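You operate a simulated robot arm through the tools that you are given. There is no shell and no other tool. Be economical: measure what you need, move in short steps, check, and stop when the job is done.

You run a simulated two-armed robot. Do the job below in one go: nothing can be reset, and whatever is moved stays where it is left.

Task
Pick up the funnel from the top shelf of the blue rack with one hand, pass it to the other hand and put it on the top of the filling bench.

The check looks at the end state, three seconds after you hand in, the way a careful person would. Anything else that was tipped, shoved, dropped, spilled or broken makes it a failure.

Robot
Two 7-joint arms with two-finger parallel grippers on one trunk, on a base that drives. Base frame: it is fixed to the floor where the robot stands at the start and does not move with it; the origin is under the middle of the robot, x ahead of it, y to its left, z up; the surface under the hand at the start is at about z = 0.68. Lengths are in m, angles in degrees, forces in N, time in s.
The left shoulder is at the start at [0.03, 0.119, 0.935], the right one opposite. With the tool pointing down near the work surface each hand reaches from about 0.24 to 0.66 m from the robot's upright axis, wherever it stands, measured 20 degrees to its own side. Places, roughly: top of the filling bench [0.7, 1.7, 0.9]. Payload 3.43 kg a hand.
Tool frame (each hand has its own): the origin (TCP) lies between the finger pads and is the grasp point; the fingertips stand 0.03 m ahead of it; z points along the fingers, y is the line along which they close. Largest opening 0.094 m; finger width 0.028, thickness 0.01; the body of the gripper, 0.05 by 0.096 m, starts 0.055 m behind the TCP.
Orientation is told as [roll, pitch, yaw] about the base's x, y, z axes, in that order, counted from this pose: with the fingers straight down and closing along the base's y, the tool's x points along the base's -x, its y along +y and its z along -z.

Tools
- The arms move only by the tool step_arm. It takes "left_targets", "right_targets" or both (then of equal length, played together; a hand with none holds still); each is a list of rows, each a list of 7 numbers: the shift along the tool's x, y, z in units of 300 mm (1.0 is 300 mm), then the turn, a rotation vector about the tool's x, y, z in units of 60 degrees (1.0 is 60 degrees), then the gripper command, from -1 (fully open) to 1 (shut), values between in proportion. In form: [[x, y, z, rx, ry, rz, claw], ...]. A call has 1 to 12 rows; each row is the pose to reach, as a shift and turn from the pose commanded when the call began, along the tool's axes at that moment. A call with a number of a shift or a turn outside -1 to 1 is refused whole. A row lasts 0.2 s, in which the tool goes at most 0.05 m and 8.6 degrees; a call with a longer step from one row to the next is refused whole, and so is a gripper value outside its range. Where a pose cannot be reached the arm comes as near as it can. A force on the tool above 40 N (or 10 N above the force at the start of the call, whichever is more), or a blocked arm, ends the call early, and 0.2 s more pass. Each finger travels about 0.072 m/s and halts on what it meets, pressing with about 37 N; the grip force reading is that of the motor and also rises with nothing between the fingers. The clock runs only during rows and for 0.2 s after the last one: add rows that repeat a pose to give the fingers time. It gives the time, the measured TCP pose, the force on the tool (base axes), the opening and the grip force at its end, in the units of the frame above (readings bear some noise), with the torque about the TCP (base axes, N m) and any sound that the robot's microphone picked up.
- Cameras (640 x 400 px; columns grow to the right, rows downward): "scene" is now at [0.0558, -0.0046, 1.6608]; the picture's right is [-0.05, -1.00, 0.00], its down [-0.58, 0.03, -0.81] and it looks along [0.81, -0.04, -0.59] (base axes); focal length 253 px, centre (320, 200). "left" rides on the left gripper at [0.076, -0.014, -0.102] in its tool frame; the picture's right is [0.18, 0.98, 0.00], its down [-0.75, 0.14, -0.64] and it looks along [-0.63, 0.12, 0.77] (tool axes); focal length 243 px, centre (320, 200). "right" rides on the right gripper at [0.076, 0.014, -0.102] in its tool frame; the picture's right is [-0.18, 0.98, 0.00], its down [-0.75, -0.14, -0.64] and it looks along [-0.63, -0.12, 0.77] (tool axes); focal length 243 px, centre (320, 200). There is no depth. A picture from a camera that has moved, and an enlarged one, comes with that camera's place and axes in the base frame and with its lens.
- get_image(camera): a new picture of that camera. The clock stands still meanwhile.
- lift_body(by): slides the trunk up (or, below 0, down) by that many m; the arms and the scene camera ride with it, the base frame stays. It gives what a move gives, with no picture.
- steer(legs): drives the robot by 1 to 6 legs, each [ahead, turn to the left] in m and degrees, along the robot's own axes; the way and the turn of a leg run together, so that a leg with both is an arc; at most 1.5 m and 180 degrees a leg. The arms and the cameras ride along, it lands a little off, and it stops where it bumps. It gives what a move gives.
- aim_head(pan, tilt): turns the head with the scene camera to pan (to the left, within 143 degrees either way) and tilt (down, from -29 to 69), counted from straight ahead of the robot. It gives what a move gives.
- enlarge(camera, box): a new picture of the part [left, top, right, bottom] of that camera's present view, enlarged. The clock stands still meanwhile.
- job_done(): hands the job in; it is judged then, once.

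Go step by step. Nothing tells you exact positions but the pictures and the camera data: compare them with the known pose of the tool, close in by small moves and look again before you grip or let go. The budget is 120 turns and 100 pictures, counting those below and the enlarged ones. Unless the task says otherwise, let go and move clear before handing in, and close with one line.

The tools are called after "Request:" as a command line: name --argument value ..., lists and objects as JSON in quotes. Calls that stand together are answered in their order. step_arm: Moves the arms, as the interface text tells. Its arguments: {"type":"object","properties":{"left_targets":{"type":"array","items":{"type":"array","items":{"type":"number"}}},"right_targets":{"type":"array","items":{"type":"array","items":{"type":"number"}}}},"required":[]} The other tools are called the same way: lift_body (by) slides the trunk up or down; steer (legs) drives the base; aim_head (pan, tilt) turns the head that bears the scene camera; get_image (camera) takes a picture; enlarge (camera, box) takes an enlarged picture of a part of a camera's view; job_done () hands the job in.

At the start:

```text
time: 0.0
left_ee_pos: [0.3455, 0.1147, 1.0004]
left_tool_rot: [0.0, 0.0, 0.0]
left_wrist_force: [0.3, -0.6, -0.2]
left_ft_torque: [0.0, -0.02, -0.01]
left_width: 0.0938
left_gripper_force: 0.1
right_ee_pos: [0.3705, -0.217, 0.9999]
right_tool_rot: [-0.1, 0.0, 0.0]
right_wrist_force: [-0.2, 0.6, 0.1]
right_ft_torque: [0.06, 0.0, 0.0]
right_width: 0.0941
right_gripper_force: 0.1
trunk travel left (down, up): [-0.2, 0.21]
robot x, y, heading: [-0.0032, 0.0012, 0.1]
head pan, tilt: [-2.9, 35.8]
```

scene: 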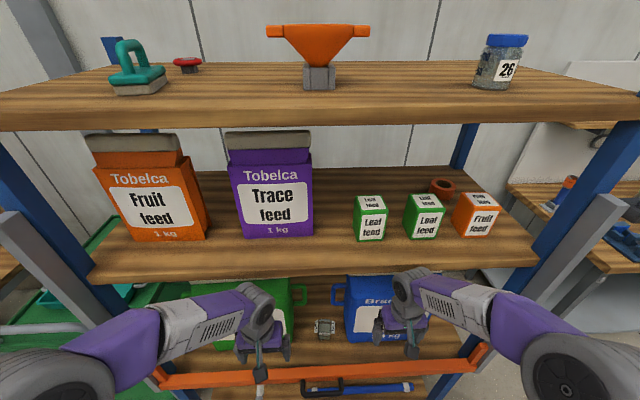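
right: 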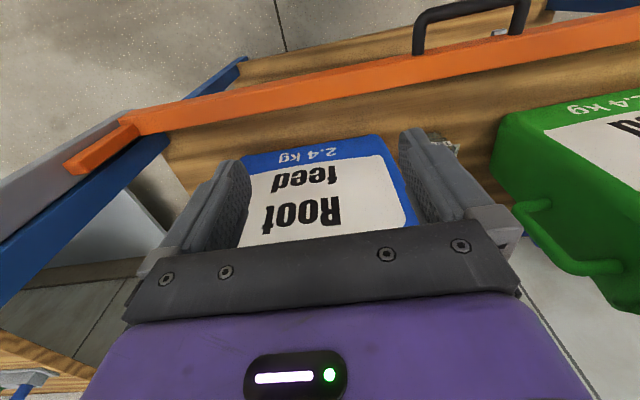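
left: 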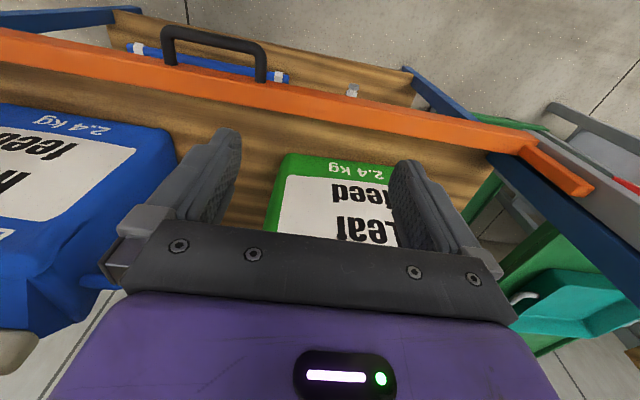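

I see an orange funnel at the middle of the rack's top shelf, apparently standing with its spout in a grey block. I'll look closer at it and toward the filling bench on the left.

Request:
enlarge --camera "scene" --box '[220, 0, 420, 125]'

Request:
aim_head --pan 65 --tilt 25

Request:
get_image --camera "scene"

Request:
aim_head --pan 0 --tilt 15

Request:
get_image --camera "scene"

```text
3.20 times, centred on (320, 62) of scene
camera zoom: at [0.0558, -0.0046, 1.6608], right [-0.05, -1.0, 0.0], down [-0.58, 0.03, -0.81], along [0.81, -0.04, -0.59], focal length 811 px, centre (320, 640)
```

zoom: 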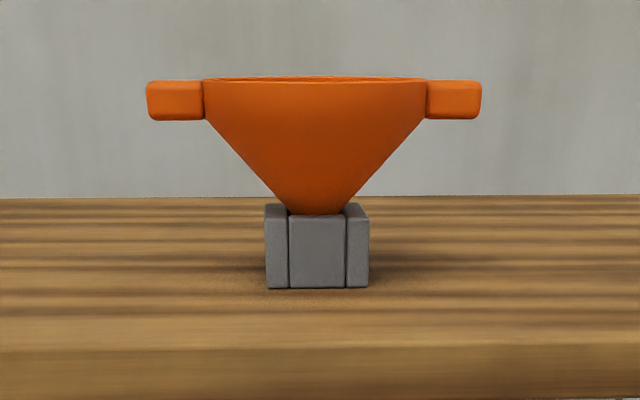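

```text
time: 1.4
left_ee_pos: [0.3447, 0.1145, 0.9999]
left_tool_rot: [0.0, 0.0, 0.1]
left_wrist_force: [-0.8, -0.2, -0.4]
left_ft_torque: [0.02, 0.03, 0.01]
left_width: 0.0937
left_gripper_force: 0.0
right_ee_pos: [0.3698, -0.2182, 1.0004]
right_tool_rot: [0.0, 0.0, 0.1]
right_wrist_force: [-0.2, 0.1, -0.8]
right_ft_torque: [-0.03, 0.01, 0.0]
right_width: 0.094
right_gripper_force: 0.1
trunk travel left (down, up): [-0.2, 0.21]
robot x, y, heading: [0.0001, -0.0037, 0.1]
head pan, tilt: [65.0, 25.0]
```

```text
95 pictures are left
camera scene: at [0.0073, 0.0834, 1.6778], right [0.91, -0.42, 0.0], down [-0.18, -0.38, -0.91], along [0.38, 0.82, -0.42], focal length 253 px, centre (320, 200)
```

scene: 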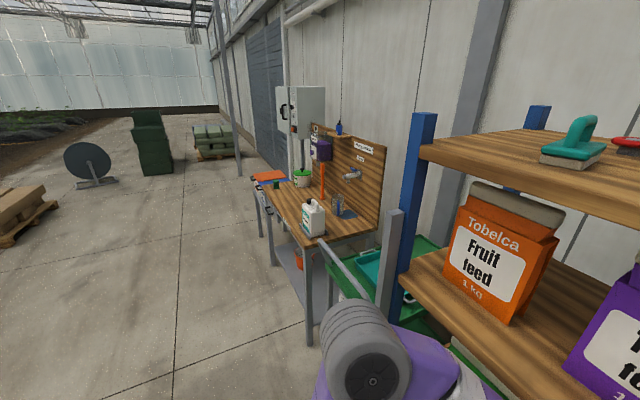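

```text
time: 2.8
left_ee_pos: [0.3441, 0.1147, 1.0002]
left_tool_rot: [0.0, 0.0, 0.0]
left_wrist_force: [0.8, -1.1, -0.8]
left_ft_torque: [0.0, -0.02, 0.0]
left_width: 0.0938
left_gripper_force: 0.2
right_ee_pos: [0.3708, -0.2184, 0.9994]
right_tool_rot: [0.0, 0.1, 0.0]
right_wrist_force: [0.1, 0.1, 0.4]
right_ft_torque: [-0.03, -0.01, -0.01]
right_width: 0.094
right_gripper_force: 0.0
trunk travel left (down, up): [-0.2, 0.21]
robot x, y, heading: [0.0027, -0.0012, 0.1]
head pan, tilt: [0.0, 15.0]
```

```text
94 pictures are left
camera scene: at [0.0617, 0.0, 1.6941], right [0.0, -1.0, 0.0], down [-0.26, 0.0, -0.97], along [0.97, 0.0, -0.26], focal length 253 px, centre (320, 200)
```

scene: 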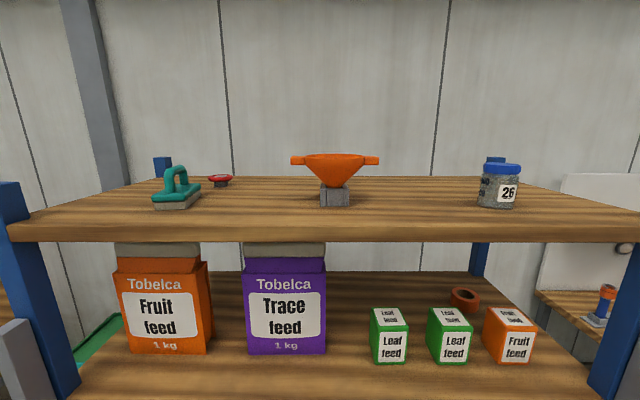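

The top shelf looks to be at about z≈1.54, front edge x≈0.48, with the funnel at about x≈0.57. I'll raise the trunk, which I need for reach anyway, to get a second view for measuring.

Request:
lift_body --by 0.21

Request:
aim_head --pan 0 --tilt 35

Request:
get_image --camera "scene"

Request:
enlarge --camera "scene" --box '[220, 100, 420, 225]'

```text
time: 5.0
left_ee_pos: [0.3456, 0.1145, 1.2094]
left_tool_rot: [0.0, 0.0, 0.0]
left_wrist_force: [0.0, 0.3, -0.4]
left_ft_torque: [0.02, 0.02, 0.01]
left_width: 0.094
left_gripper_force: 0.1
right_ee_pos: [0.3702, -0.2179, 1.2104]
right_tool_rot: [0.0, 0.0, 0.1]
right_wrist_force: [0.0, 0.4, -0.4]
right_ft_torque: [0.02, 0.0, 0.03]
right_width: 0.0941
right_gripper_force: 0.1
trunk travel left (down, up): [-0.41, 0.0]
robot x, y, heading: [-0.0009, 0.0041, 0.2]
head pan, tilt: [0.0, 15.0]
```

```text
time: 5.8
left_ee_pos: [0.345, 0.1128, 1.2102]
left_tool_rot: [-0.1, -0.1, 0.0]
left_wrist_force: [0.1, 0.4, 0.2]
left_ft_torque: [0.02, 0.02, 0.01]
left_width: 0.094
left_gripper_force: 0.1
right_ee_pos: [0.3706, -0.2195, 1.2092]
right_tool_rot: [0.0, 0.0, 0.0]
right_wrist_force: [0.3, 0.0, -0.4]
right_ft_torque: [0.01, -0.02, -0.04]
right_width: 0.094
right_gripper_force: 0.1
trunk travel left (down, up): [-0.41, 0.0]
robot x, y, heading: [-0.0053, -0.0004, 0.2]
head pan, tilt: [0.0, 35.0]
```

```text
93 pictures are left
camera scene: at [0.0563, -0.0001, 1.8721], right [0.0, -1.0, 0.0], down [-0.57, 0.0, -0.82], along [0.82, 0.0, -0.57], focal length 253 px, centre (320, 200)
```

scene: 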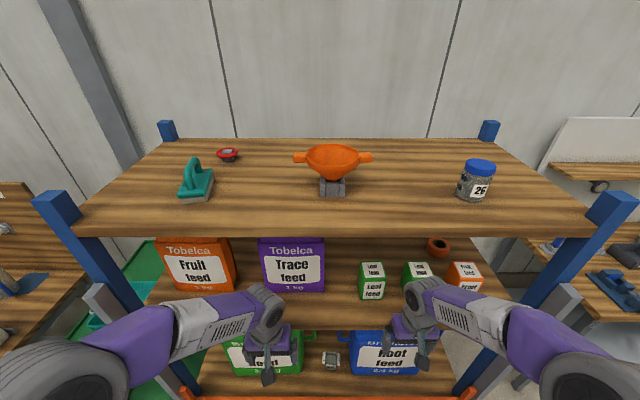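

```text
3.20 times, centred on (320, 162) of scene
camera zoom: at [0.0563, -0.0001, 1.8721], right [0.0, -1.0, 0.0], down [-0.57, 0.0, -0.82], along [0.82, 0.0, -0.57], focal length 811 px, centre (320, 320)
```

zoom: 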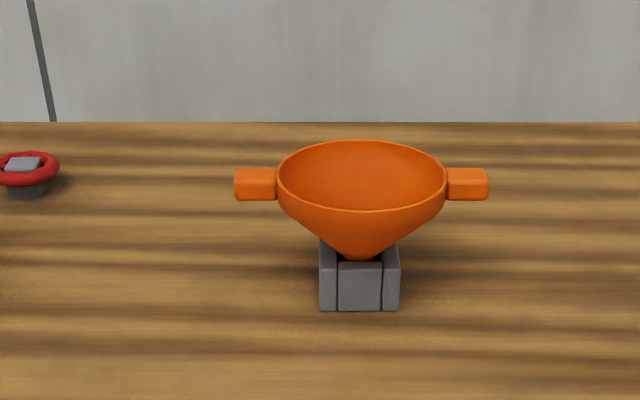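

The funnel's tabs lie along y at z≈1.643, x≈0.536, spanning y from about −0.109 to +0.055; the shelf is at z≈1.56 with its front edge at x≈0.41. Next I check the bench top for where and how to set the funnel down.

Request:
aim_head --pan 65 --tilt 30

Request:
enlarge --camera "scene" --box '[220, 60, 420, 200]'

Request:
get_image --camera "scene"

Request:
aim_head --pan 0 --tilt 25

```text
time: 7.2
left_ee_pos: [0.3464, 0.1124, 1.2094]
left_tool_rot: [0.0, 0.0, 0.0]
left_wrist_force: [0.1, -0.1, 0.2]
left_ft_torque: [-0.02, -0.02, -0.02]
left_width: 0.0943
left_gripper_force: 0.1
right_ee_pos: [0.3704, -0.218, 1.211]
right_tool_rot: [0.0, 0.0, 0.0]
right_wrist_force: [-0.7, 0.1, -0.2]
right_ft_torque: [-0.01, 0.01, 0.01]
right_width: 0.094
right_gripper_force: 0.0
trunk travel left (down, up): [-0.41, 0.0]
robot x, y, heading: [0.0014, 0.0043, -0.3]
head pan, tilt: [65.0, 30.0]
```

```text
2.86 times, centred on (320, 130) of scene
camera zoom: at [0.0066, 0.0818, 1.8799], right [0.91, -0.42, 0.0], down [-0.21, -0.45, -0.87], along [0.37, 0.78, -0.5], focal length 724 px, centre (320, 400)
```

zoom: 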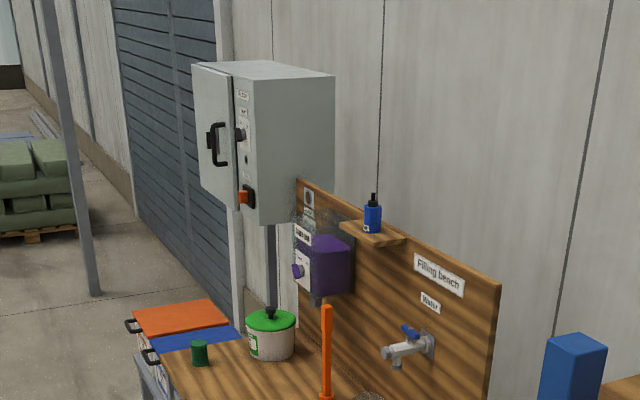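

```text
90 pictures are left
camera scene: at [0.0066, 0.0818, 1.8799], right [0.91, -0.42, 0.0], down [-0.21, -0.45, -0.87], along [0.37, 0.78, -0.5], focal length 253 px, centre (320, 200)
```

scene: 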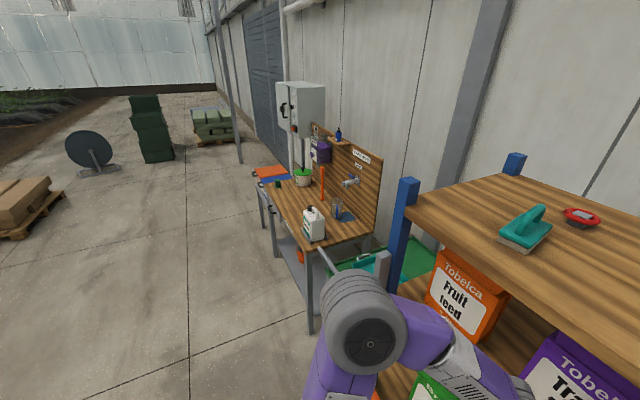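

```text
time: 8.6
left_ee_pos: [0.3446, 0.1148, 1.21]
left_tool_rot: [0.1, 0.0, -0.1]
left_wrist_force: [0.0, -0.2, -0.4]
left_ft_torque: [0.01, -0.03, 0.03]
left_width: 0.0938
left_gripper_force: 0.0
right_ee_pos: [0.3693, -0.2168, 1.21]
right_tool_rot: [0.1, 0.0, 0.0]
right_wrist_force: [0.6, 0.9, 0.0]
right_ft_torque: [0.04, 0.01, 0.0]
right_width: 0.0939
right_gripper_force: 0.0
trunk travel left (down, up): [-0.41, 0.0]
robot x, y, heading: [0.0026, 0.0019, -0.2]
head pan, tilt: [0.0, 25.0]
```

The bench has open space in its middle and no stand, so the stable way to set the funnel down is upside down on its rim. The plan is that the right hand takes the right tab from the front, lifts and turns the funnel over, then the left hand takes the other tab from above and places it. First I bring the right hand up in front of the shelf.

Request:
step_arm --right_targets '[[0.04, 0, -0.1, 0, -0.125, 0, -1], [0.08, 0, -0.2, 0, -0.25, 0, -1], [0.12, 0, -0.3, 0, -0.375, 0, -1], [0.16, 0, -0.4, 0, -0.5, 0, -1], [0.2, 0.02, -0.5, 0, -0.625, 0, -1], [0.22, 0.04, -0.6, 0, -0.75, 0, -1], [0.24, 0.06, -0.7, 0, -0.875, 0, -1], [0.26, 0.08, -0.8, 0, -1.0, 0, -1]]'

```text
time: 10.3
left_ee_pos: [0.3448, 0.1145, 1.2101]
left_tool_rot: [0.0, 0.0, 0.1]
left_wrist_force: [0.2, 1.7, -0.3]
left_ft_torque: [-0.01, -0.05, 0.0]
left_width: 0.094
left_gripper_force: 0.0
right_ee_pos: [0.293, -0.1918, 1.449]
right_tool_rot: [0.0, -60.1, 0.0]
right_wrist_force: [-0.5, -0.4, 0.1]
right_ft_torque: [0.0, 0.0, 0.01]
right_width: 0.0939
right_gripper_force: 0.1
trunk travel left (down, up): [-0.41, 0.0]
robot x, y, heading: [-0.0023, 0.0023, -0.3]
head pan, tilt: [0.0, 25.0]
```

The hand follows well. Next I level it and bring it to the tab's height.

Request:
step_arm --right_targets '[[-0.09, 0.05, -0.054, 0, -0.083, 0, -1], [-0.187, 0.1, -0.108, 0, -0.167, 0, -1], [-0.28, 0.15, -0.161, 0, -0.25, 0, -1], [-0.373, 0.2, -0.215, 0, -0.333, 0, -1], [-0.467, 0.25, -0.269, 0, -0.417, 0, -1], [-0.56, 0.3, -0.323, 0, -0.5, 0, -1]]'

```text
time: 11.8
left_ee_pos: [0.3458, 0.1147, 1.21]
left_tool_rot: [0.0, 0.0, 0.0]
left_wrist_force: [-0.2, 0.4, 0.3]
left_ft_torque: [0.02, -0.02, 0.01]
left_width: 0.094
left_gripper_force: 0.0
right_ee_pos: [0.2939, -0.1022, 1.6447]
right_tool_rot: [-115.1, -89.9, 115.1]
right_wrist_force: [-0.4, 0.8, 0.2]
right_ft_torque: [0.0, -0.05, -0.04]
right_width: 0.0939
right_gripper_force: 0.1
trunk travel left (down, up): [-0.41, 0.0]
robot x, y, heading: [-0.0002, -0.0005, 0.2]
head pan, tilt: [0.0, 25.0]
```

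Level now; I roll the hand by −90° about its axis so the fingers close vertically.

Request:
step_arm --right_targets '[[0, 0, 0, 0, 0, -0.14, -1], [0, 0, 0, 0, 0, -0.28, -1], [0, 0, 0, 0, 0, -0.42, -1], [0, 0, 0, 0, 0, -0.56, -1], [0, 0, 0, 0, 0, -0.7, -1], [0, 0, 0, 0, 0, -0.84, -1], [0, 0, 0, 0, 0, -0.98, -1]]'

Request:
step_arm --right_targets '[[0, 0, 0, 0, 0, -0.13, -1], [0, 0, 0, 0, 0, -0.26, -1], [0, 0, 0, 0, 0, -0.39, -1], [0, 0, 0, 0, 0, -0.52, -1], [0, 0, 0, 0, 0, -0.52, -1]]'

Request:
get_image --camera "right"

Request:
get_image --camera "scene"

```text
time: 13.3
left_ee_pos: [0.3453, 0.1144, 1.2099]
left_tool_rot: [0.0, 0.0, 0.0]
left_wrist_force: [-0.5, 0.7, 0.2]
left_ft_torque: [0.03, -0.02, 0.0]
left_width: 0.094
left_gripper_force: 0.0
right_ee_pos: [0.2925, -0.1044, 1.6442]
right_tool_rot: [-90.1, -31.0, 89.9]
right_wrist_force: [0.8, 0.0, -0.2]
right_ft_torque: [0.02, 0.03, -0.01]
right_width: 0.0941
right_gripper_force: 0.1
trunk travel left (down, up): [-0.41, 0.0]
robot x, y, heading: [-0.0021, -0.0009, -0.1]
head pan, tilt: [0.0, 25.0]
```

```text
time: 14.6
left_ee_pos: [0.3456, 0.1153, 1.2095]
left_tool_rot: [0.0, 0.0, 0.0]
left_wrist_force: [-0.2, 1.2, 0.0]
left_ft_torque: [0.01, -0.02, -0.01]
left_width: 0.094
left_gripper_force: 0.1
right_ee_pos: [0.2924, -0.1037, 1.644]
right_tool_rot: [-90.1, 0.1, 90.0]
right_wrist_force: [-0.2, -0.3, -0.2]
right_ft_torque: [-0.02, -0.01, 0.0]
right_width: 0.0941
right_gripper_force: 0.1
trunk travel left (down, up): [-0.41, 0.0]
robot x, y, heading: [-0.0013, -0.0006, 0.2]
head pan, tilt: [0.0, 25.0]
```

```text
89 pictures are left
camera right: at [0.1898, -0.1803, 1.6288], right [0.0, 0.18, -0.98], down [-0.64, 0.75, 0.14], along [0.77, 0.63, 0.12], focal length 243 px, centre (320, 200)
```

right: 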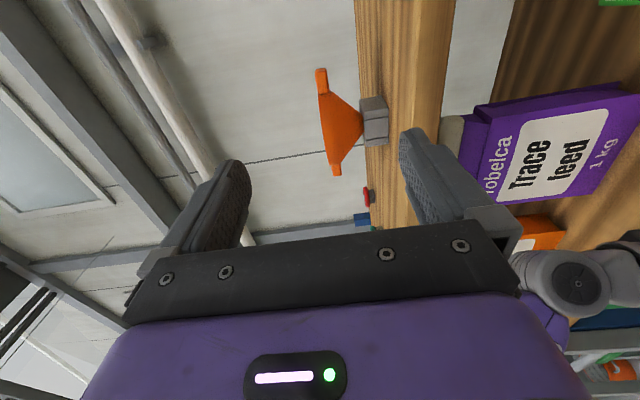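

```text
88 pictures are left
camera scene: at [0.0603, 0.0001, 1.8878], right [0.0, -1.0, 0.0], down [-0.42, 0.0, -0.91], along [0.91, 0.0, -0.42], focal length 253 px, centre (320, 200)
```

scene: 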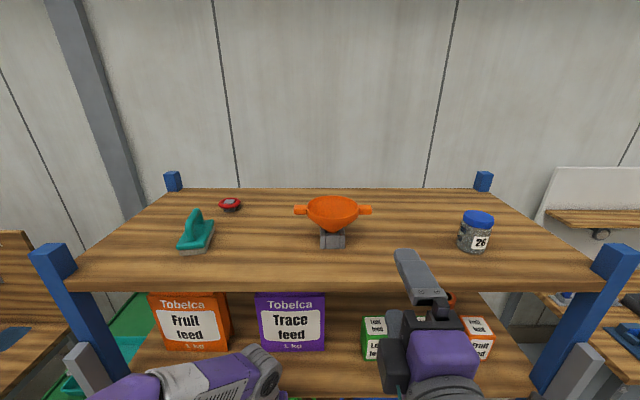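

The right-hand camera agrees with my estimate of the tabs, with the right tab at about (0.536, −0.095, 1.643). I move forward, stop just short of it, and look.

Request:
step_arm --right_targets '[[0, 0, 0.12, 0, 0, 0, -1], [0, 0, 0.24, 0, 0, 0, -1], [0, 0, 0.36, 0, 0, 0, -1], [0, 0, 0.48, 0, 0, 0, -1], [-0.01, 0, 0.58, 0, 0, 0, -1], [-0.02, 0, 0.66, 0, 0, 0, -1], [-0.02, 0, 0.66, 0, 0, 0, -1]]'

Request:
get_image --camera "right"

Request:
get_image --camera "scene"

```text
time: 16.1
left_ee_pos: [0.3453, 0.1144, 1.2098]
left_tool_rot: [0.1, 0.1, 0.0]
left_wrist_force: [0.6, 0.1, 0.3]
left_ft_torque: [0.03, -0.04, 0.0]
left_width: 0.0938
left_gripper_force: 0.2
right_ee_pos: [0.4905, -0.0995, 1.6429]
right_tool_rot: [-90.0, 0.0, 90.0]
right_wrist_force: [-0.2, -0.4, 0.1]
right_ft_torque: [0.01, -0.02, 0.01]
right_width: 0.0937
right_gripper_force: 0.1
trunk travel left (down, up): [-0.41, 0.0]
robot x, y, heading: [-0.0021, -0.0004, 0.0]
head pan, tilt: [0.0, 25.0]
```

```text
87 pictures are left
camera right: at [0.3871, -0.1757, 1.627], right [0.0, 0.18, -0.98], down [-0.64, 0.75, 0.14], along [0.77, 0.63, 0.12], focal length 243 px, centre (320, 200)
```

right: 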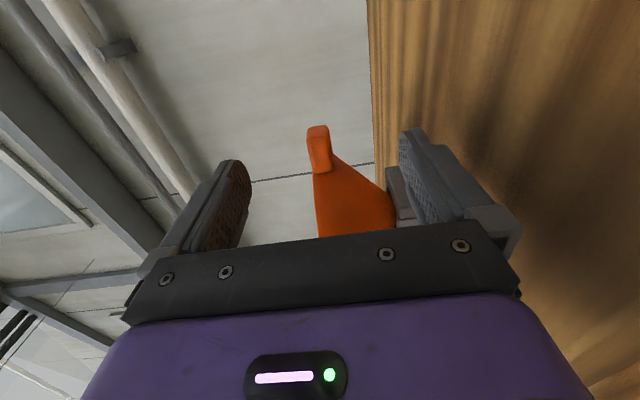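

```text
86 pictures are left
camera scene: at [0.0595, -0.0005, 1.8879], right [0.0, -1.0, 0.0], down [-0.42, 0.0, -0.91], along [0.91, 0.0, -0.42], focal length 253 px, centre (320, 200)
```

scene: 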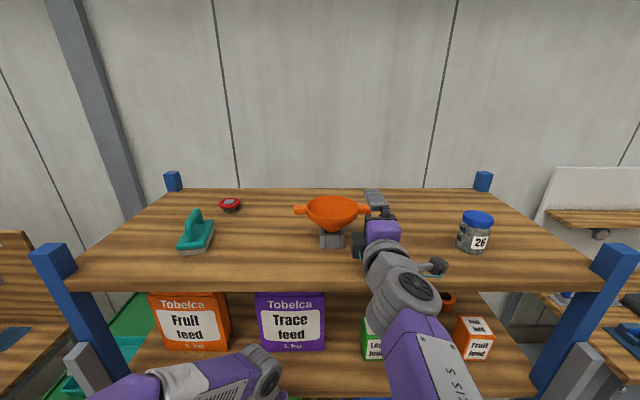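

The tab sits centred between the fingers. I advance the last 42 mm and close.

Request:
step_arm --right_targets '[[0, 0, 0.05, 0, 0, 0, -1], [0, 0, 0.1, 0, 0, 0, -1], [0, 0, 0.143, 0, 0, 0, -1], [0, 0, 0.143, 0, 0, 0, -1]]'

Request:
get_image --camera "right"

Request:
enlarge --camera "scene" --box '[270, 160, 430, 260]'

```text
time: 17.1
left_ee_pos: [0.3452, 0.1141, 1.2102]
left_tool_rot: [0.0, 0.0, 0.0]
left_wrist_force: [-0.2, 0.6, -0.6]
left_ft_torque: [0.0, -0.02, -0.02]
left_width: 0.0941
left_gripper_force: 0.2
right_ee_pos: [0.5328, -0.0984, 1.6435]
right_tool_rot: [-90.0, -0.1, 90.0]
right_wrist_force: [0.6, 1.1, 0.4]
right_ft_torque: [-0.01, -0.03, 0.01]
right_width: 0.0938
right_gripper_force: 0.1
trunk travel left (down, up): [-0.41, 0.0]
robot x, y, heading: [0.0002, 0.0027, 0.2]
head pan, tilt: [0.0, 25.0]
```

```text
85 pictures are left
camera right: at [0.43, -0.1752, 1.6287], right [0.0, 0.18, -0.98], down [-0.64, 0.75, 0.14], along [0.77, 0.63, 0.12], focal length 243 px, centre (320, 200)
```

right: 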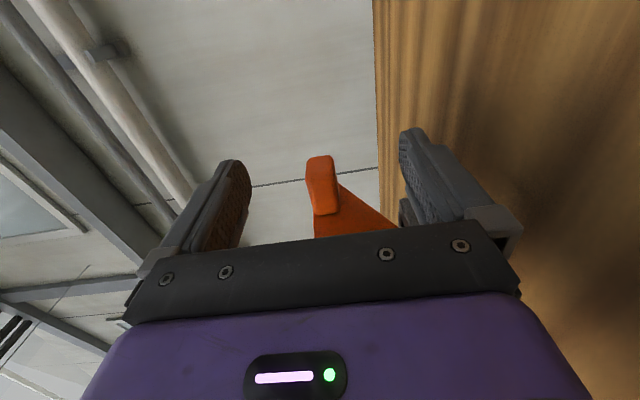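

```text
4.00 times, centred on (350, 210) of scene
camera zoom: at [0.0601, -0.0001, 1.8879], right [0.0, -1.0, 0.0], down [-0.42, 0.0, -0.91], along [0.91, 0.0, -0.42], focal length 1014 px, centre (200, 160)
```

zoom: 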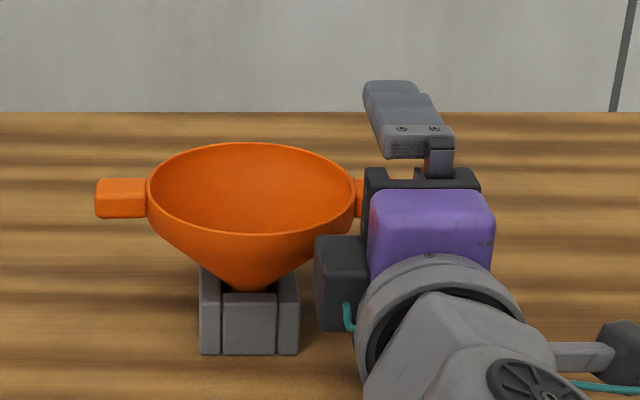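

The tab is between the pads, so I close the gripper.

Request:
step_arm --right_targets '[[0, 0, 0, 0, 0, 0, 0], [0, 0, 0, 0, 0, 0, 0.5], [0, 0, 0, 0, 0, 0, 1], [0, 0, 0, 0, 0, 0, 1], [0, 0, 0, 0, 0, 0, 1], [0, 0, 0, 0, 0, 0, 1]]'

Request:
enlarge --camera "scene" --box '[270, 160, 430, 260]'

Request:
get_image --camera "right"

```text
time: 18.6
left_ee_pos: [0.3441, 0.1132, 1.2101]
left_tool_rot: [0.1, 0.0, 0.0]
left_wrist_force: [-0.7, 0.3, -0.8]
left_ft_torque: [0.03, 0.0, 0.0]
left_width: 0.0943
left_gripper_force: 0.0
right_ee_pos: [0.5326, -0.0993, 1.6424]
right_tool_rot: [-90.0, 0.0, 90.0]
right_wrist_force: [0.1, 0.0, -0.5]
right_ft_torque: [-0.07, 0.0, -0.02]
right_width: 0.0193
right_gripper_force: 36.4
trunk travel left (down, up): [-0.41, 0.0]
robot x, y, heading: [0.0018, 0.0033, 0.3]
head pan, tilt: [0.0, 25.0]
```

```text
4.00 times, centred on (350, 210) of scene
camera zoom: at [0.0605, -0.0001, 1.8878], right [0.0, -1.0, 0.0], down [-0.42, 0.0, -0.91], along [0.91, 0.0, -0.42], focal length 1014 px, centre (200, 160)
```

zoom: 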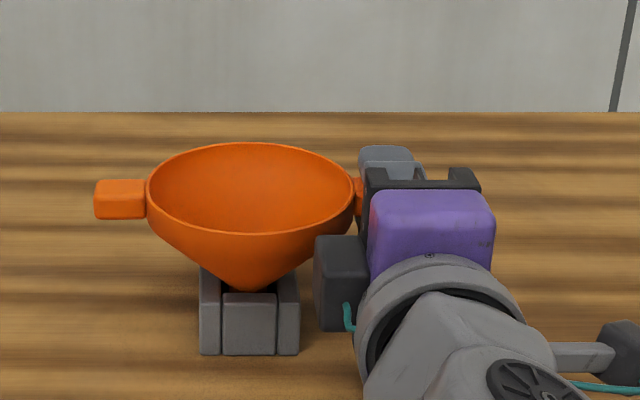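

```text
82 pictures are left
camera right: at [0.4302, -0.1753, 1.6285], right [0.0, 0.18, -0.98], down [-0.64, 0.75, 0.14], along [0.77, 0.63, 0.12], focal length 243 px, centre (320, 200)
```

right: 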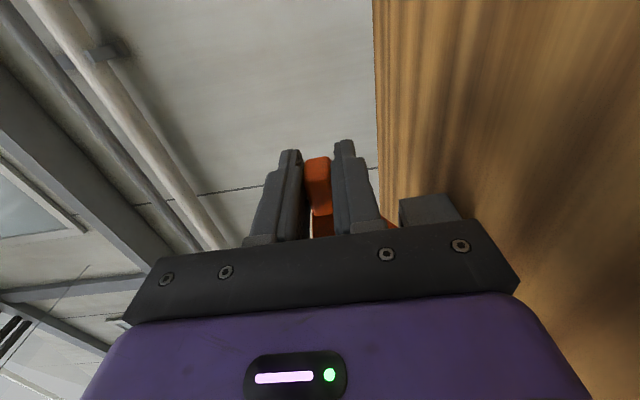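

Gripped at 19 mm without disturbing anything. I lift straight up in small steps and check that the stand stays put.

Request:
step_arm --right_targets '[[0, -0.05, 0, 0, 0, 0, 1], [0, -0.1, 0, 0, 0, 0, 1], [0, -0.15, 0, 0, 0, 0, 1], [0, -0.2, 0, 0, 0, 0, 1], [0, -0.2, 0, 0, 0, 0, 1]]'

Request:
get_image --camera "scene"

```text
time: 19.8
left_ee_pos: [0.3454, 0.1145, 1.2092]
left_tool_rot: [0.1, 0.1, 0.0]
left_wrist_force: [-0.2, -0.1, 0.0]
left_ft_torque: [-0.01, -0.02, -0.01]
left_width: 0.094
left_gripper_force: 0.0
right_ee_pos: [0.5324, -0.0984, 1.705]
right_tool_rot: [-90.0, 0.0, 90.0]
right_wrist_force: [0.5, 1.2, -1.6]
right_ft_torque: [-0.05, 0.0, -0.02]
right_width: 0.0193
right_gripper_force: 36.4
trunk travel left (down, up): [-0.41, 0.0]
robot x, y, heading: [0.0029, 0.0001, -0.2]
head pan, tilt: [0.0, 25.0]
```

```text
81 pictures are left
camera scene: at [0.0604, 0.0003, 1.8878], right [0.0, -1.0, 0.0], down [-0.42, 0.0, -0.91], along [0.91, 0.0, -0.42], focal length 253 px, centre (320, 200)
```

scene: 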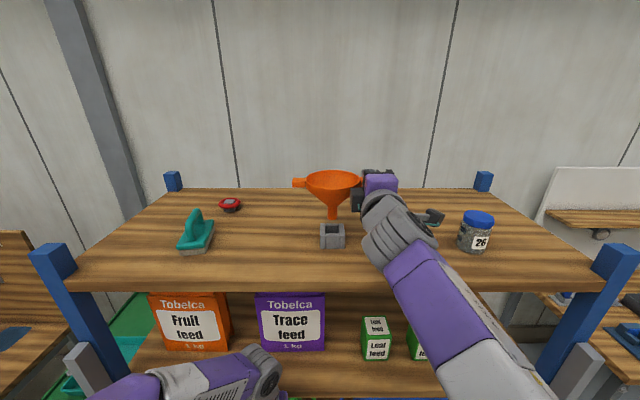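

The hollow stand stayed in place and the spout is nearly free. I lift a bit more, then back the base away from the rack.

Request:
step_arm --right_targets '[[0, -0.05, 0, 0, 0, 0, 1], [0, -0.1, 0, 0, 0, 0, 1], [0, -0.1, 0, 0, 0, 0, 1]]'

Request:
enlarge --camera "scene" --box '[270, 130, 430, 260]'

Request:
aim_head --pan 140 --tilt 35

Request:
get_image --camera "scene"

```text
time: 20.6
left_ee_pos: [0.3456, 0.1136, 1.21]
left_tool_rot: [0.0, 0.0, -0.1]
left_wrist_force: [-0.1, -1.4, 0.2]
left_ft_torque: [0.0, 0.01, -0.02]
left_width: 0.0938
left_gripper_force: 0.0
right_ee_pos: [0.5345, -0.0974, 1.7335]
right_tool_rot: [-90.0, 0.0, 90.1]
right_wrist_force: [-0.2, -0.2, -0.2]
right_ft_torque: [-0.06, -0.02, 0.0]
right_width: 0.0193
right_gripper_force: 37.1
trunk travel left (down, up): [-0.41, 0.0]
robot x, y, heading: [0.001, 0.002, -0.1]
head pan, tilt: [0.0, 25.0]
```

```text
3.08 times, centred on (350, 195) of scene
camera zoom: at [0.0604, -0.0002, 1.8878], right [0.0, -1.0, 0.0], down [-0.42, 0.0, -0.91], along [0.91, 0.0, -0.42], focal length 780 px, centre (228, 215)
```

zoom: 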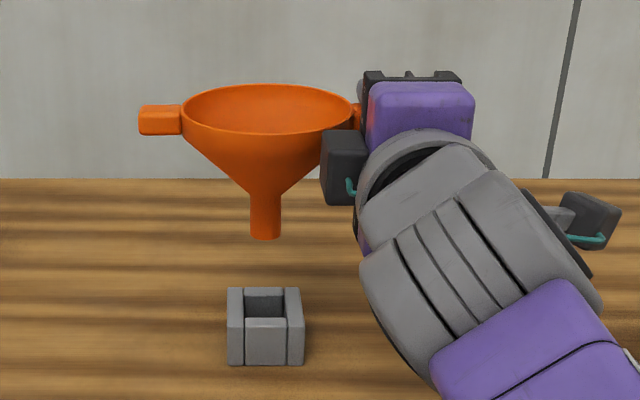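

```text
time: 22.8
left_ee_pos: [0.3449, 0.1139, 1.2108]
left_tool_rot: [0.0, 0.0, 0.0]
left_wrist_force: [-0.2, 0.0, 0.2]
left_ft_torque: [0.0, -0.02, 0.01]
left_width: 0.0938
left_gripper_force: 0.1
right_ee_pos: [0.535, -0.0975, 1.732]
right_tool_rot: [-90.0, 0.1, 89.9]
right_wrist_force: [-0.4, 0.2, -0.5]
right_ft_torque: [-0.04, 0.04, -0.02]
right_width: 0.0193
right_gripper_force: 37.5
trunk travel left (down, up): [-0.41, 0.0]
robot x, y, heading: [-0.0002, -0.0002, 0.1]
head pan, tilt: [140.0, 35.0]
```

```text
79 pictures are left
camera scene: at [-0.099, 0.0565, 1.8721], right [0.64, 0.77, 0.0], down [0.44, -0.37, -0.82], along [-0.63, 0.53, -0.57], focal length 253 px, centre (320, 200)
```

scene: 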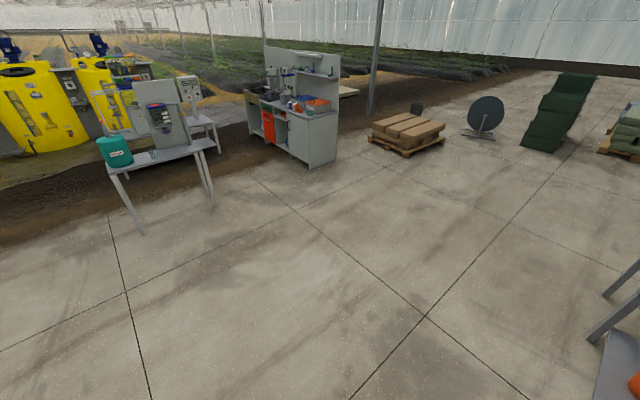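

Behind the robot is open floor and the funnel hangs free of the stand. I back off 0.6 m.

Request:
steer --legs '[[-0.6, 0]]'

Request:
aim_head --pan 0 --tilt 35

Request:
get_image --camera "scene"

```text
time: 26.2
left_ee_pos: [-0.2616, 0.1134, 1.2092]
left_tool_rot: [0.0, 0.0, -0.3]
left_wrist_force: [-0.3, 0.3, -0.5]
left_ft_torque: [-0.02, 0.01, -0.03]
left_width: 0.0942
left_gripper_force: 0.0
right_ee_pos: [-0.0749, -0.0986, 1.7325]
right_tool_rot: [-89.9, 0.0, 89.7]
right_wrist_force: [0.0, 0.2, -0.4]
right_ft_torque: [-0.05, -0.01, 0.02]
right_width: 0.0192
right_gripper_force: 36.7
trunk travel left (down, up): [-0.41, 0.0]
robot x, y, heading: [-0.6059, 0.001, -0.1]
head pan, tilt: [140.0, 35.0]
```

```text
time: 28.4
left_ee_pos: [-0.2629, 0.1141, 1.2094]
left_tool_rot: [0.1, -0.1, -0.3]
left_wrist_force: [-0.5, 0.0, -0.6]
left_ft_torque: [0.01, 0.01, -0.02]
left_width: 0.0939
left_gripper_force: 0.0
right_ee_pos: [-0.0741, -0.0997, 1.7331]
right_tool_rot: [-89.9, 0.0, 89.7]
right_wrist_force: [-0.8, -0.7, -0.4]
right_ft_torque: [-0.02, 0.04, -0.04]
right_width: 0.0192
right_gripper_force: 37.1
trunk travel left (down, up): [-0.41, 0.0]
robot x, y, heading: [-0.6049, 0.0005, -0.3]
head pan, tilt: [0.0, 35.0]
```

```text
78 pictures are left
camera scene: at [-0.552, 0.0011, 1.8721], right [0.0, -1.0, 0.0], down [-0.57, 0.0, -0.82], along [0.82, 0.0, -0.57], focal length 253 px, centre (320, 200)
```

scene: 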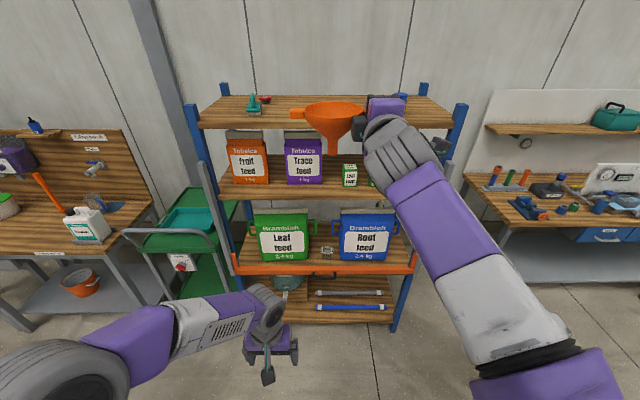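

All clear of the rack. Now I turn the funnel over by rolling the right hand 180°, lowering it a little on the way.

Request:
step_arm --right_targets '[[0, 0.07, 0, 0, 0, 0.125, 1], [0, 0.14, 0, 0, 0, 0.25, 1], [0, 0.21, 0, 0, 0, 0.375, 1], [0, 0.28, 0, 0, 0, 0.5, 1], [0, 0.35, 0, 0, 0, 0.625, 1], [0, 0.42, 0, 0, 0, 0.75, 1], [0, 0.49, 0, 0, 0, 0.875, 1], [0, 0.56, 0, 0, 0, 1.0, 1]]'

Request:
step_arm --right_targets '[[0, 0, 0, 0, 0, 0.125, 1], [0, 0, 0, 0, 0, 0.25, 1], [0, 0, 0, 0, 0, 0.375, 1], [0, 0, 0, 0, 0, 0.5, 1], [0, 0, 0, 0, 0, 0.625, 1], [0, 0, 0, 0, 0, 0.75, 1], [0, 0, 0, 0, 0, 0.875, 1], [0, 0, 0, 0, 0, 1.0, 1]]'

Request:
step_arm --right_targets '[[0, 0, 0, 0, 0, 0.125, 1], [0, 0, 0, 0, 0, 0.25, 1], [0, 0, 0, 0, 0, 0.375, 1], [0, 0, 0, 0, 0, 0.5, 1], [0, 0, 0, 0, 0, 0.625, 1], [0, 0, 0, 0, 0, 0.75, 1], [0, 0, 0, 0, 0, 0.875, 1], [0, 0, 0, 0, 0, 1.0, 1]]'

Request:
get_image --camera "scene"

```text
time: 30.2
left_ee_pos: [-0.2634, 0.1148, 1.2101]
left_tool_rot: [0.0, 0.0, -0.3]
left_wrist_force: [0.1, 1.0, -0.7]
left_ft_torque: [0.06, 0.01, 0.0]
left_width: 0.094
left_gripper_force: 0.1
right_ee_pos: [-0.0747, -0.0985, 1.5634]
right_tool_rot: [-90.0, -60.2, 89.7]
right_wrist_force: [0.5, 0.7, -1.0]
right_ft_torque: [-0.06, 0.01, 0.01]
right_width: 0.0193
right_gripper_force: 37.2
trunk travel left (down, up): [-0.41, 0.0]
robot x, y, heading: [-0.6107, 0.003, -0.6]
head pan, tilt: [0.0, 35.0]
```

```text
time: 32.0
left_ee_pos: [-0.2627, 0.113, 1.2105]
left_tool_rot: [0.0, 0.0, -0.3]
left_wrist_force: [0.4, -0.1, -0.1]
left_ft_torque: [0.01, 0.03, 0.06]
left_width: 0.094
left_gripper_force: 0.0
right_ee_pos: [-0.0754, -0.0993, 1.5639]
right_tool_rot: [90.0, -59.8, -90.3]
right_wrist_force: [-0.3, 0.1, 0.8]
right_ft_torque: [0.0, -0.01, 0.01]
right_width: 0.0192
right_gripper_force: 37.3
trunk travel left (down, up): [-0.41, 0.0]
robot x, y, heading: [-0.6099, 0.0011, -0.2]
head pan, tilt: [0.0, 35.0]
```

```text
time: 33.8
left_ee_pos: [-0.2624, 0.114, 1.2099]
left_tool_rot: [0.1, 0.1, -0.3]
left_wrist_force: [-0.2, 1.0, -0.1]
left_ft_torque: [0.02, 0.07, -0.01]
left_width: 0.0941
left_gripper_force: 0.1
right_ee_pos: [-0.075, -0.0982, 1.5635]
right_tool_rot: [90.0, 0.0, -90.3]
right_wrist_force: [0.0, 0.1, -0.9]
right_ft_torque: [0.05, -0.01, 0.01]
right_width: 0.0193
right_gripper_force: 37.3
trunk travel left (down, up): [-0.41, 0.0]
robot x, y, heading: [-0.6083, 0.0021, -0.5]
head pan, tilt: [0.0, 35.0]
```

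```text
77 pictures are left
camera scene: at [-0.5519, 0.0008, 1.8721], right [0.0, -1.0, 0.0], down [-0.57, 0.0, -0.82], along [0.82, 0.0, -0.57], focal length 253 px, centre (320, 200)
```

scene: 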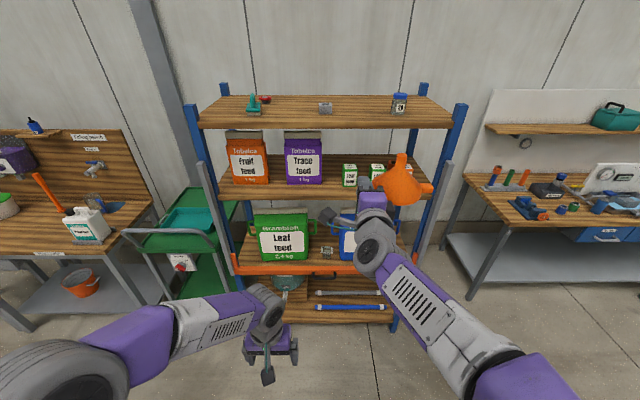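

The funnel is upside down now, with its free tab to the right. I yaw the right hand to the left so that this tab faces ahead, and move the left hand aside and start turning it so its camera will face away from the funnel.

Request:
step_arm --right_targets '[[0.03, -0.1, -0.057, 0, 0.11, 0, 1], [0.06, -0.19, -0.113, 0, 0.22, 0, 1], [0.09, -0.29, -0.17, 0, 0.33, 0, 1], [0.12, -0.39, -0.227, 0, 0.44, 0, 1], [0.145, -0.48, -0.283, 0, 0.55, 0, 1], [0.17, -0.58, -0.34, 0, 0.66, 0, 1], [0.2, -0.68, -0.397, 0, 0.77, 0, 1], [0.23, -0.77, -0.453, 0, 0.88, 0, 1], [0.26, -0.87, -0.51, 0, 1.0, 0, 1]]' --left_targets '[[0, 0.06, -0.06, 0, 0, 0.11, -1], [0, 0.12, -0.12, 0, 0, 0.22, -1], [0, 0.18, -0.18, 0, 0, 0.33, -1], [0, 0.24, -0.24, 0, 0, 0.44, -1], [0, 0.3, -0.3, 0, 0, 0.55, -1], [0, 0.36, -0.36, 0, 0, 0.66, -1], [0, 0.42, -0.42, 0, 0, 0.77, -1], [0, 0.45, -0.45, 0, 0, 0.88, -1], [0, 0.45, -0.45, 0, 0, 1.0, -1]]'

Request:
get_image --camera "scene"

```text
time: 35.8
left_ee_pos: [-0.261, 0.2478, 1.3454]
left_tool_rot: [0.0, 0.0, -60.4]
left_wrist_force: [-0.1, 0.4, 0.6]
left_ft_torque: [-0.02, 0.03, 0.02]
left_width: 0.0939
left_gripper_force: 0.0
right_ee_pos: [-0.2262, -0.0215, 1.3002]
right_tool_rot: [90.0, 0.2, -30.1]
right_wrist_force: [-0.2, 0.0, -1.1]
right_ft_torque: [0.05, 0.03, 0.02]
right_width: 0.019
right_gripper_force: 36.6
trunk travel left (down, up): [-0.41, 0.0]
robot x, y, heading: [-0.6093, -0.0025, -0.3]
head pan, tilt: [0.0, 35.0]
```

```text
76 pictures are left
camera scene: at [-0.5505, -0.0001, 1.872], right [0.0, -1.0, 0.0], down [-0.57, 0.0, -0.82], along [0.82, 0.0, -0.57], focal length 253 px, centre (320, 200)
```

scene: 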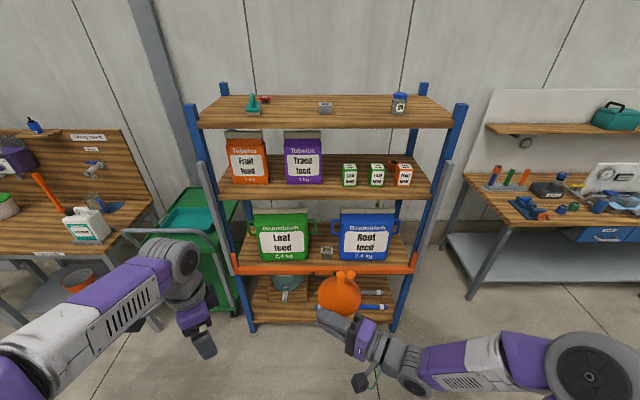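

Good. I finish the right hand's yaw to 90° and turn the left hand further.

Request:
step_arm --right_targets '[[0.024, -0.028, -0.014, 0, 0.083, 0, 1], [0.048, -0.056, -0.028, 0, 0.167, 0, 1], [0.072, -0.084, -0.042, 0, 0.25, 0, 1], [0.096, -0.111, -0.055, 0, 0.333, 0, 1], [0.12, -0.139, -0.069, 0, 0.417, 0, 1], [0.144, -0.167, -0.083, 0, 0.5, 0, 1], [0.144, -0.167, -0.083, 0, 0.5, 0, 1], [0.144, -0.167, -0.083, 0, 0.5, 0, 1]]' --left_targets '[[0, 0, 0, 0, 0, 0.125, -1], [0, 0, 0, 0, 0, 0.25, -1], [0, 0, 0, 0, 0, 0.375, -1], [0, 0, 0, 0, 0, 0.5, -1], [0, 0, 0, 0, 0, 0.625, -1], [0, 0, 0, 0, 0, 0.75, -1], [0, 0, 0, 0, 0, 0.875, -1], [0, 0, 0, 0, 0, 1.0, -1]]'

Request:
step_arm --left_targets '[[0, 0, 0, 0, 0, 0.125, -1], [0, 0, 0, 0, 0, 0.25, -1], [0, 0, 0, 0, 0, 0.375, -1], [0, 0, 0, 0, 0, 0.5, -1], [0, 0, 0, 0, 0, 0.625, -1], [0, 0, 0, 0, 0, 0.75, -1], [0, 0, 0, 0, 0, 0.875, -1], [0, 0, 0, 0, 0, 1.0, -1]]'

Request:
get_image --camera "scene"

```text
time: 37.6
left_ee_pos: [-0.2623, 0.2486, 1.3442]
left_tool_rot: [0.0, 0.0, -120.3]
left_wrist_force: [0.5, 0.0, -1.2]
left_ft_torque: [0.02, 0.03, 0.01]
left_width: 0.0938
left_gripper_force: 0.1
right_ee_pos: [-0.278, -0.0235, 1.2535]
right_tool_rot: [90.0, -0.1, -0.2]
right_wrist_force: [-0.9, -0.3, -0.7]
right_ft_torque: [0.01, 0.06, 0.01]
right_width: 0.0193
right_gripper_force: 36.8
trunk travel left (down, up): [-0.41, 0.0]
robot x, y, heading: [-0.6098, -0.0005, -0.3]
head pan, tilt: [0.0, 35.0]
```

```text
time: 39.4
left_ee_pos: [-0.2618, 0.2484, 1.3445]
left_tool_rot: [0.1, 0.0, 179.6]
left_wrist_force: [0.7, -0.1, -0.8]
left_ft_torque: [-0.03, -0.01, 0.03]
left_width: 0.094
left_gripper_force: 0.2
right_ee_pos: [-0.2785, -0.024, 1.2532]
right_tool_rot: [89.9, 0.1, -0.3]
right_wrist_force: [0.2, -1.0, -1.2]
right_ft_torque: [-0.01, 0.07, -0.02]
right_width: 0.0191
right_gripper_force: 36.7
trunk travel left (down, up): [-0.41, 0.0]
robot x, y, heading: [-0.6119, 0.0003, -0.2]
head pan, tilt: [0.0, 35.0]
```

```text
75 pictures are left
camera scene: at [-0.552, 0.001, 1.8721], right [0.0, -1.0, 0.0], down [-0.57, 0.0, -0.82], along [0.82, 0.0, -0.57], focal length 253 px, centre (320, 200)
```

scene: 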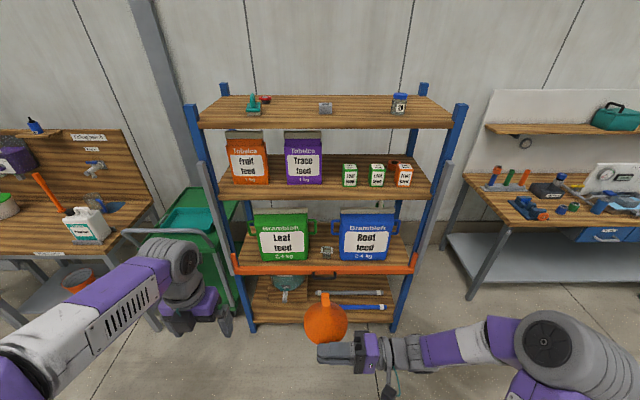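

Both hands are oriented as planned. I tilt the head down for a close view of the funnel.

Request:
aim_head --pan 0 --tilt 60

Request:
enlarge --camera "scene" --box '[240, 140, 400, 240]'

Request:
get_image --camera "left"

```text
time: 40.3
left_ee_pos: [-0.264, 0.2492, 1.3445]
left_tool_rot: [0.1, 0.0, 179.8]
left_wrist_force: [0.6, -0.4, 0.1]
left_ft_torque: [-0.02, -0.02, 0.02]
left_width: 0.094
left_gripper_force: 0.1
right_ee_pos: [-0.2784, -0.023, 1.2534]
right_tool_rot: [90.0, 0.0, -0.2]
right_wrist_force: [0.1, 0.1, -0.3]
right_ft_torque: [-0.01, 0.01, 0.05]
right_width: 0.0194
right_gripper_force: 37.1
trunk travel left (down, up): [-0.41, 0.0]
robot x, y, heading: [-0.6029, 0.0026, -0.3]
head pan, tilt: [0.0, 60.0]
```

```text
4.00 times, centred on (320, 190) of scene
camera zoom: at [-0.5734, 0.0011, 1.8378], right [0.0, -1.0, 0.0], down [-0.87, 0.0, -0.5], along [0.5, 0.0, -0.87], focal length 1014 px, centre (320, 240)
```

zoom: 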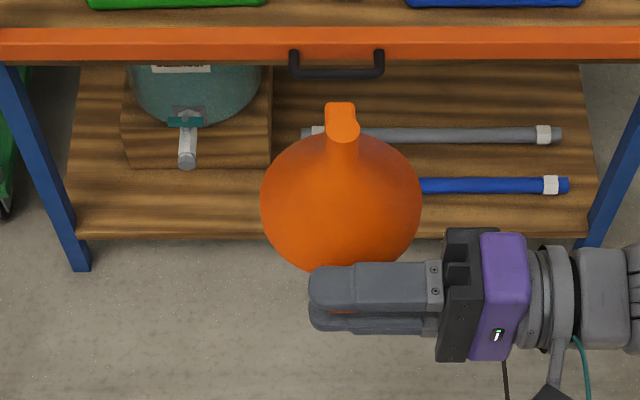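

```text
73 pictures are left
camera left: at [-0.1849, 0.2637, 1.4466], right [0.18, -0.98, 0.0], down [-0.75, -0.14, 0.64], along [-0.63, -0.12, -0.77], focal length 243 px, centre (320, 200)
```

left: 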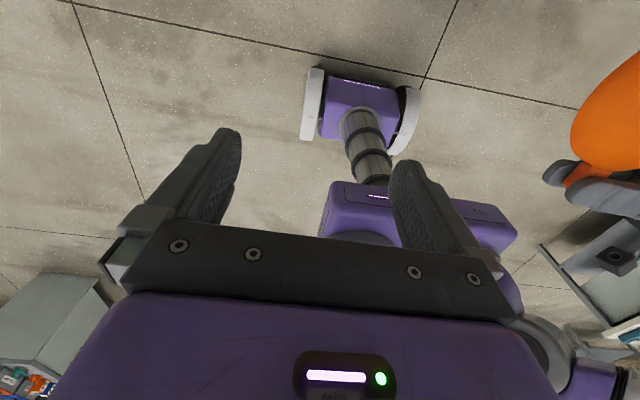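

The free tab is at about (−0.137, −0.014, 1.253). I bring the left hand ahead and then over to hover above it.

Request:
step_arm --left_targets '[[0.15, 0, -0.05, 0, 0, 0, -1], [0.3, 0, -0.05, 0, 0, 0, -1], [0.43, 0, -0.05, 0, 0, 0, -1], [0.43, 0.14, -0.05, 0, 0, 0, -1], [0.43, 0.28, -0.05, 0, 0, 0, -1], [0.43, 0.42, -0.05, 0, 0, 0, -1], [0.43, 0.56, -0.05, 0, 0, 0, -1], [0.43, 0.7, -0.05, 0, 0, 0, -1], [0.43, 0.8, -0.05, 0, 0, 0, -1], [0.43, 0.877, -0.05, 0, 0, 0, -1], [0.43, 0.877, -0.05, 0, 0, 0, -1]]'

Request:
get_image --camera "left"

Request:
enlarge --camera "scene" --box '[240, 120, 400, 220]'

```text
time: 42.7
left_ee_pos: [-0.1384, -0.0159, 1.3587]
left_tool_rot: [-0.1, 0.0, 179.6]
left_wrist_force: [0.5, -0.9, -0.5]
left_ft_torque: [-0.02, 0.0, 0.0]
left_width: 0.0941
left_gripper_force: 0.2
right_ee_pos: [-0.2787, -0.0214, 1.2531]
right_tool_rot: [90.0, -0.1, -0.2]
right_wrist_force: [0.6, 0.2, -1.3]
right_ft_torque: [0.03, 0.07, -0.01]
right_width: 0.0192
right_gripper_force: 37.2
trunk travel left (down, up): [-0.41, 0.0]
robot x, y, heading: [-0.6125, 0.0013, -0.2]
head pan, tilt: [0.0, 60.0]
```

```text
72 pictures are left
camera left: at [-0.061, -0.0011, 1.4599], right [0.18, -0.98, 0.0], down [-0.75, -0.14, 0.64], along [-0.63, -0.12, -0.77], focal length 243 px, centre (320, 200)
```

left: 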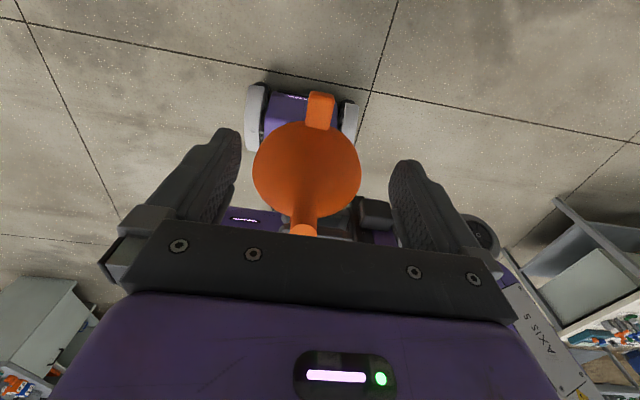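

```text
4.00 times, centred on (320, 170) of scene
camera zoom: at [-0.5736, 0.0019, 1.8378], right [0.0, -1.0, 0.0], down [-0.87, 0.0, -0.5], along [0.5, 0.0, -0.87], focal length 1014 px, centre (320, 320)
```

zoom: 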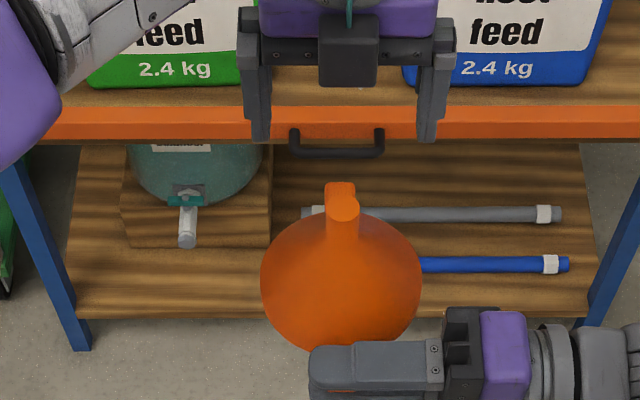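

The left camera confirms the tab is centred under the left hand. I descend most of the way, keeping slightly outward so the palm stays clear of the spout, and check.

Request:
step_arm --left_targets '[[0.03, -0.004, 0, 0, 0, 0, -1], [0.03, -0.004, 0.06, 0, 0, 0, -1], [0.03, -0.004, 0.12, 0, 0, 0, -1], [0.03, -0.004, 0.17, 0, 0, 0, -1], [0.03, -0.004, 0.17, 0, 0, 0, -1]]'

Request:
get_image --camera "left"

Request:
enlarge --camera "scene" --box '[240, 120, 400, 220]'

```text
time: 43.9
left_ee_pos: [-0.1268, -0.0152, 1.3093]
left_tool_rot: [0.0, 0.0, 179.8]
left_wrist_force: [0.3, 0.1, -0.3]
left_ft_torque: [0.0, -0.01, 0.0]
left_width: 0.0941
left_gripper_force: 0.0
right_ee_pos: [-0.2785, -0.0221, 1.2549]
right_tool_rot: [90.0, 0.0, -0.3]
right_wrist_force: [-0.8, -1.4, -1.2]
right_ft_torque: [-0.02, 0.02, -0.01]
right_width: 0.0192
right_gripper_force: 37.1
trunk travel left (down, up): [-0.41, 0.0]
robot x, y, heading: [-0.6048, 0.0016, -0.1]
head pan, tilt: [0.0, 60.0]
```

```text
70 pictures are left
camera left: at [-0.0496, -0.0008, 1.4106], right [0.18, -0.98, 0.0], down [-0.75, -0.14, 0.64], along [-0.63, -0.12, -0.77], focal length 243 px, centre (320, 200)
```

left: 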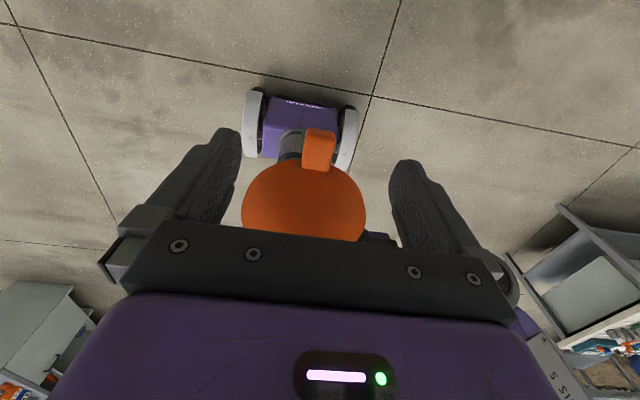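

```text
4.00 times, centred on (320, 170) of scene
camera zoom: at [-0.5737, 0.0011, 1.8378], right [0.0, -1.0, 0.0], down [-0.87, 0.0, -0.5], along [0.5, 0.0, -0.87], focal length 1014 px, centre (320, 320)
```

zoom: 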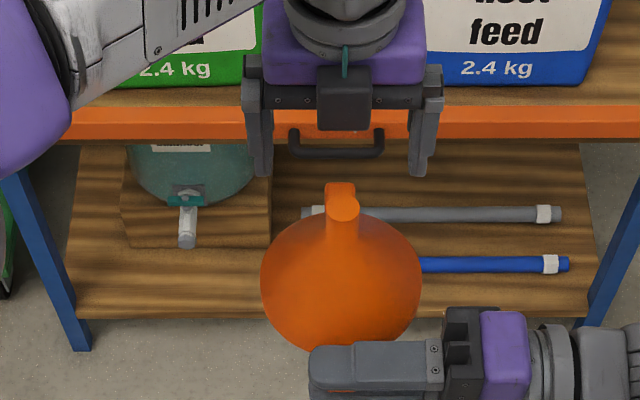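

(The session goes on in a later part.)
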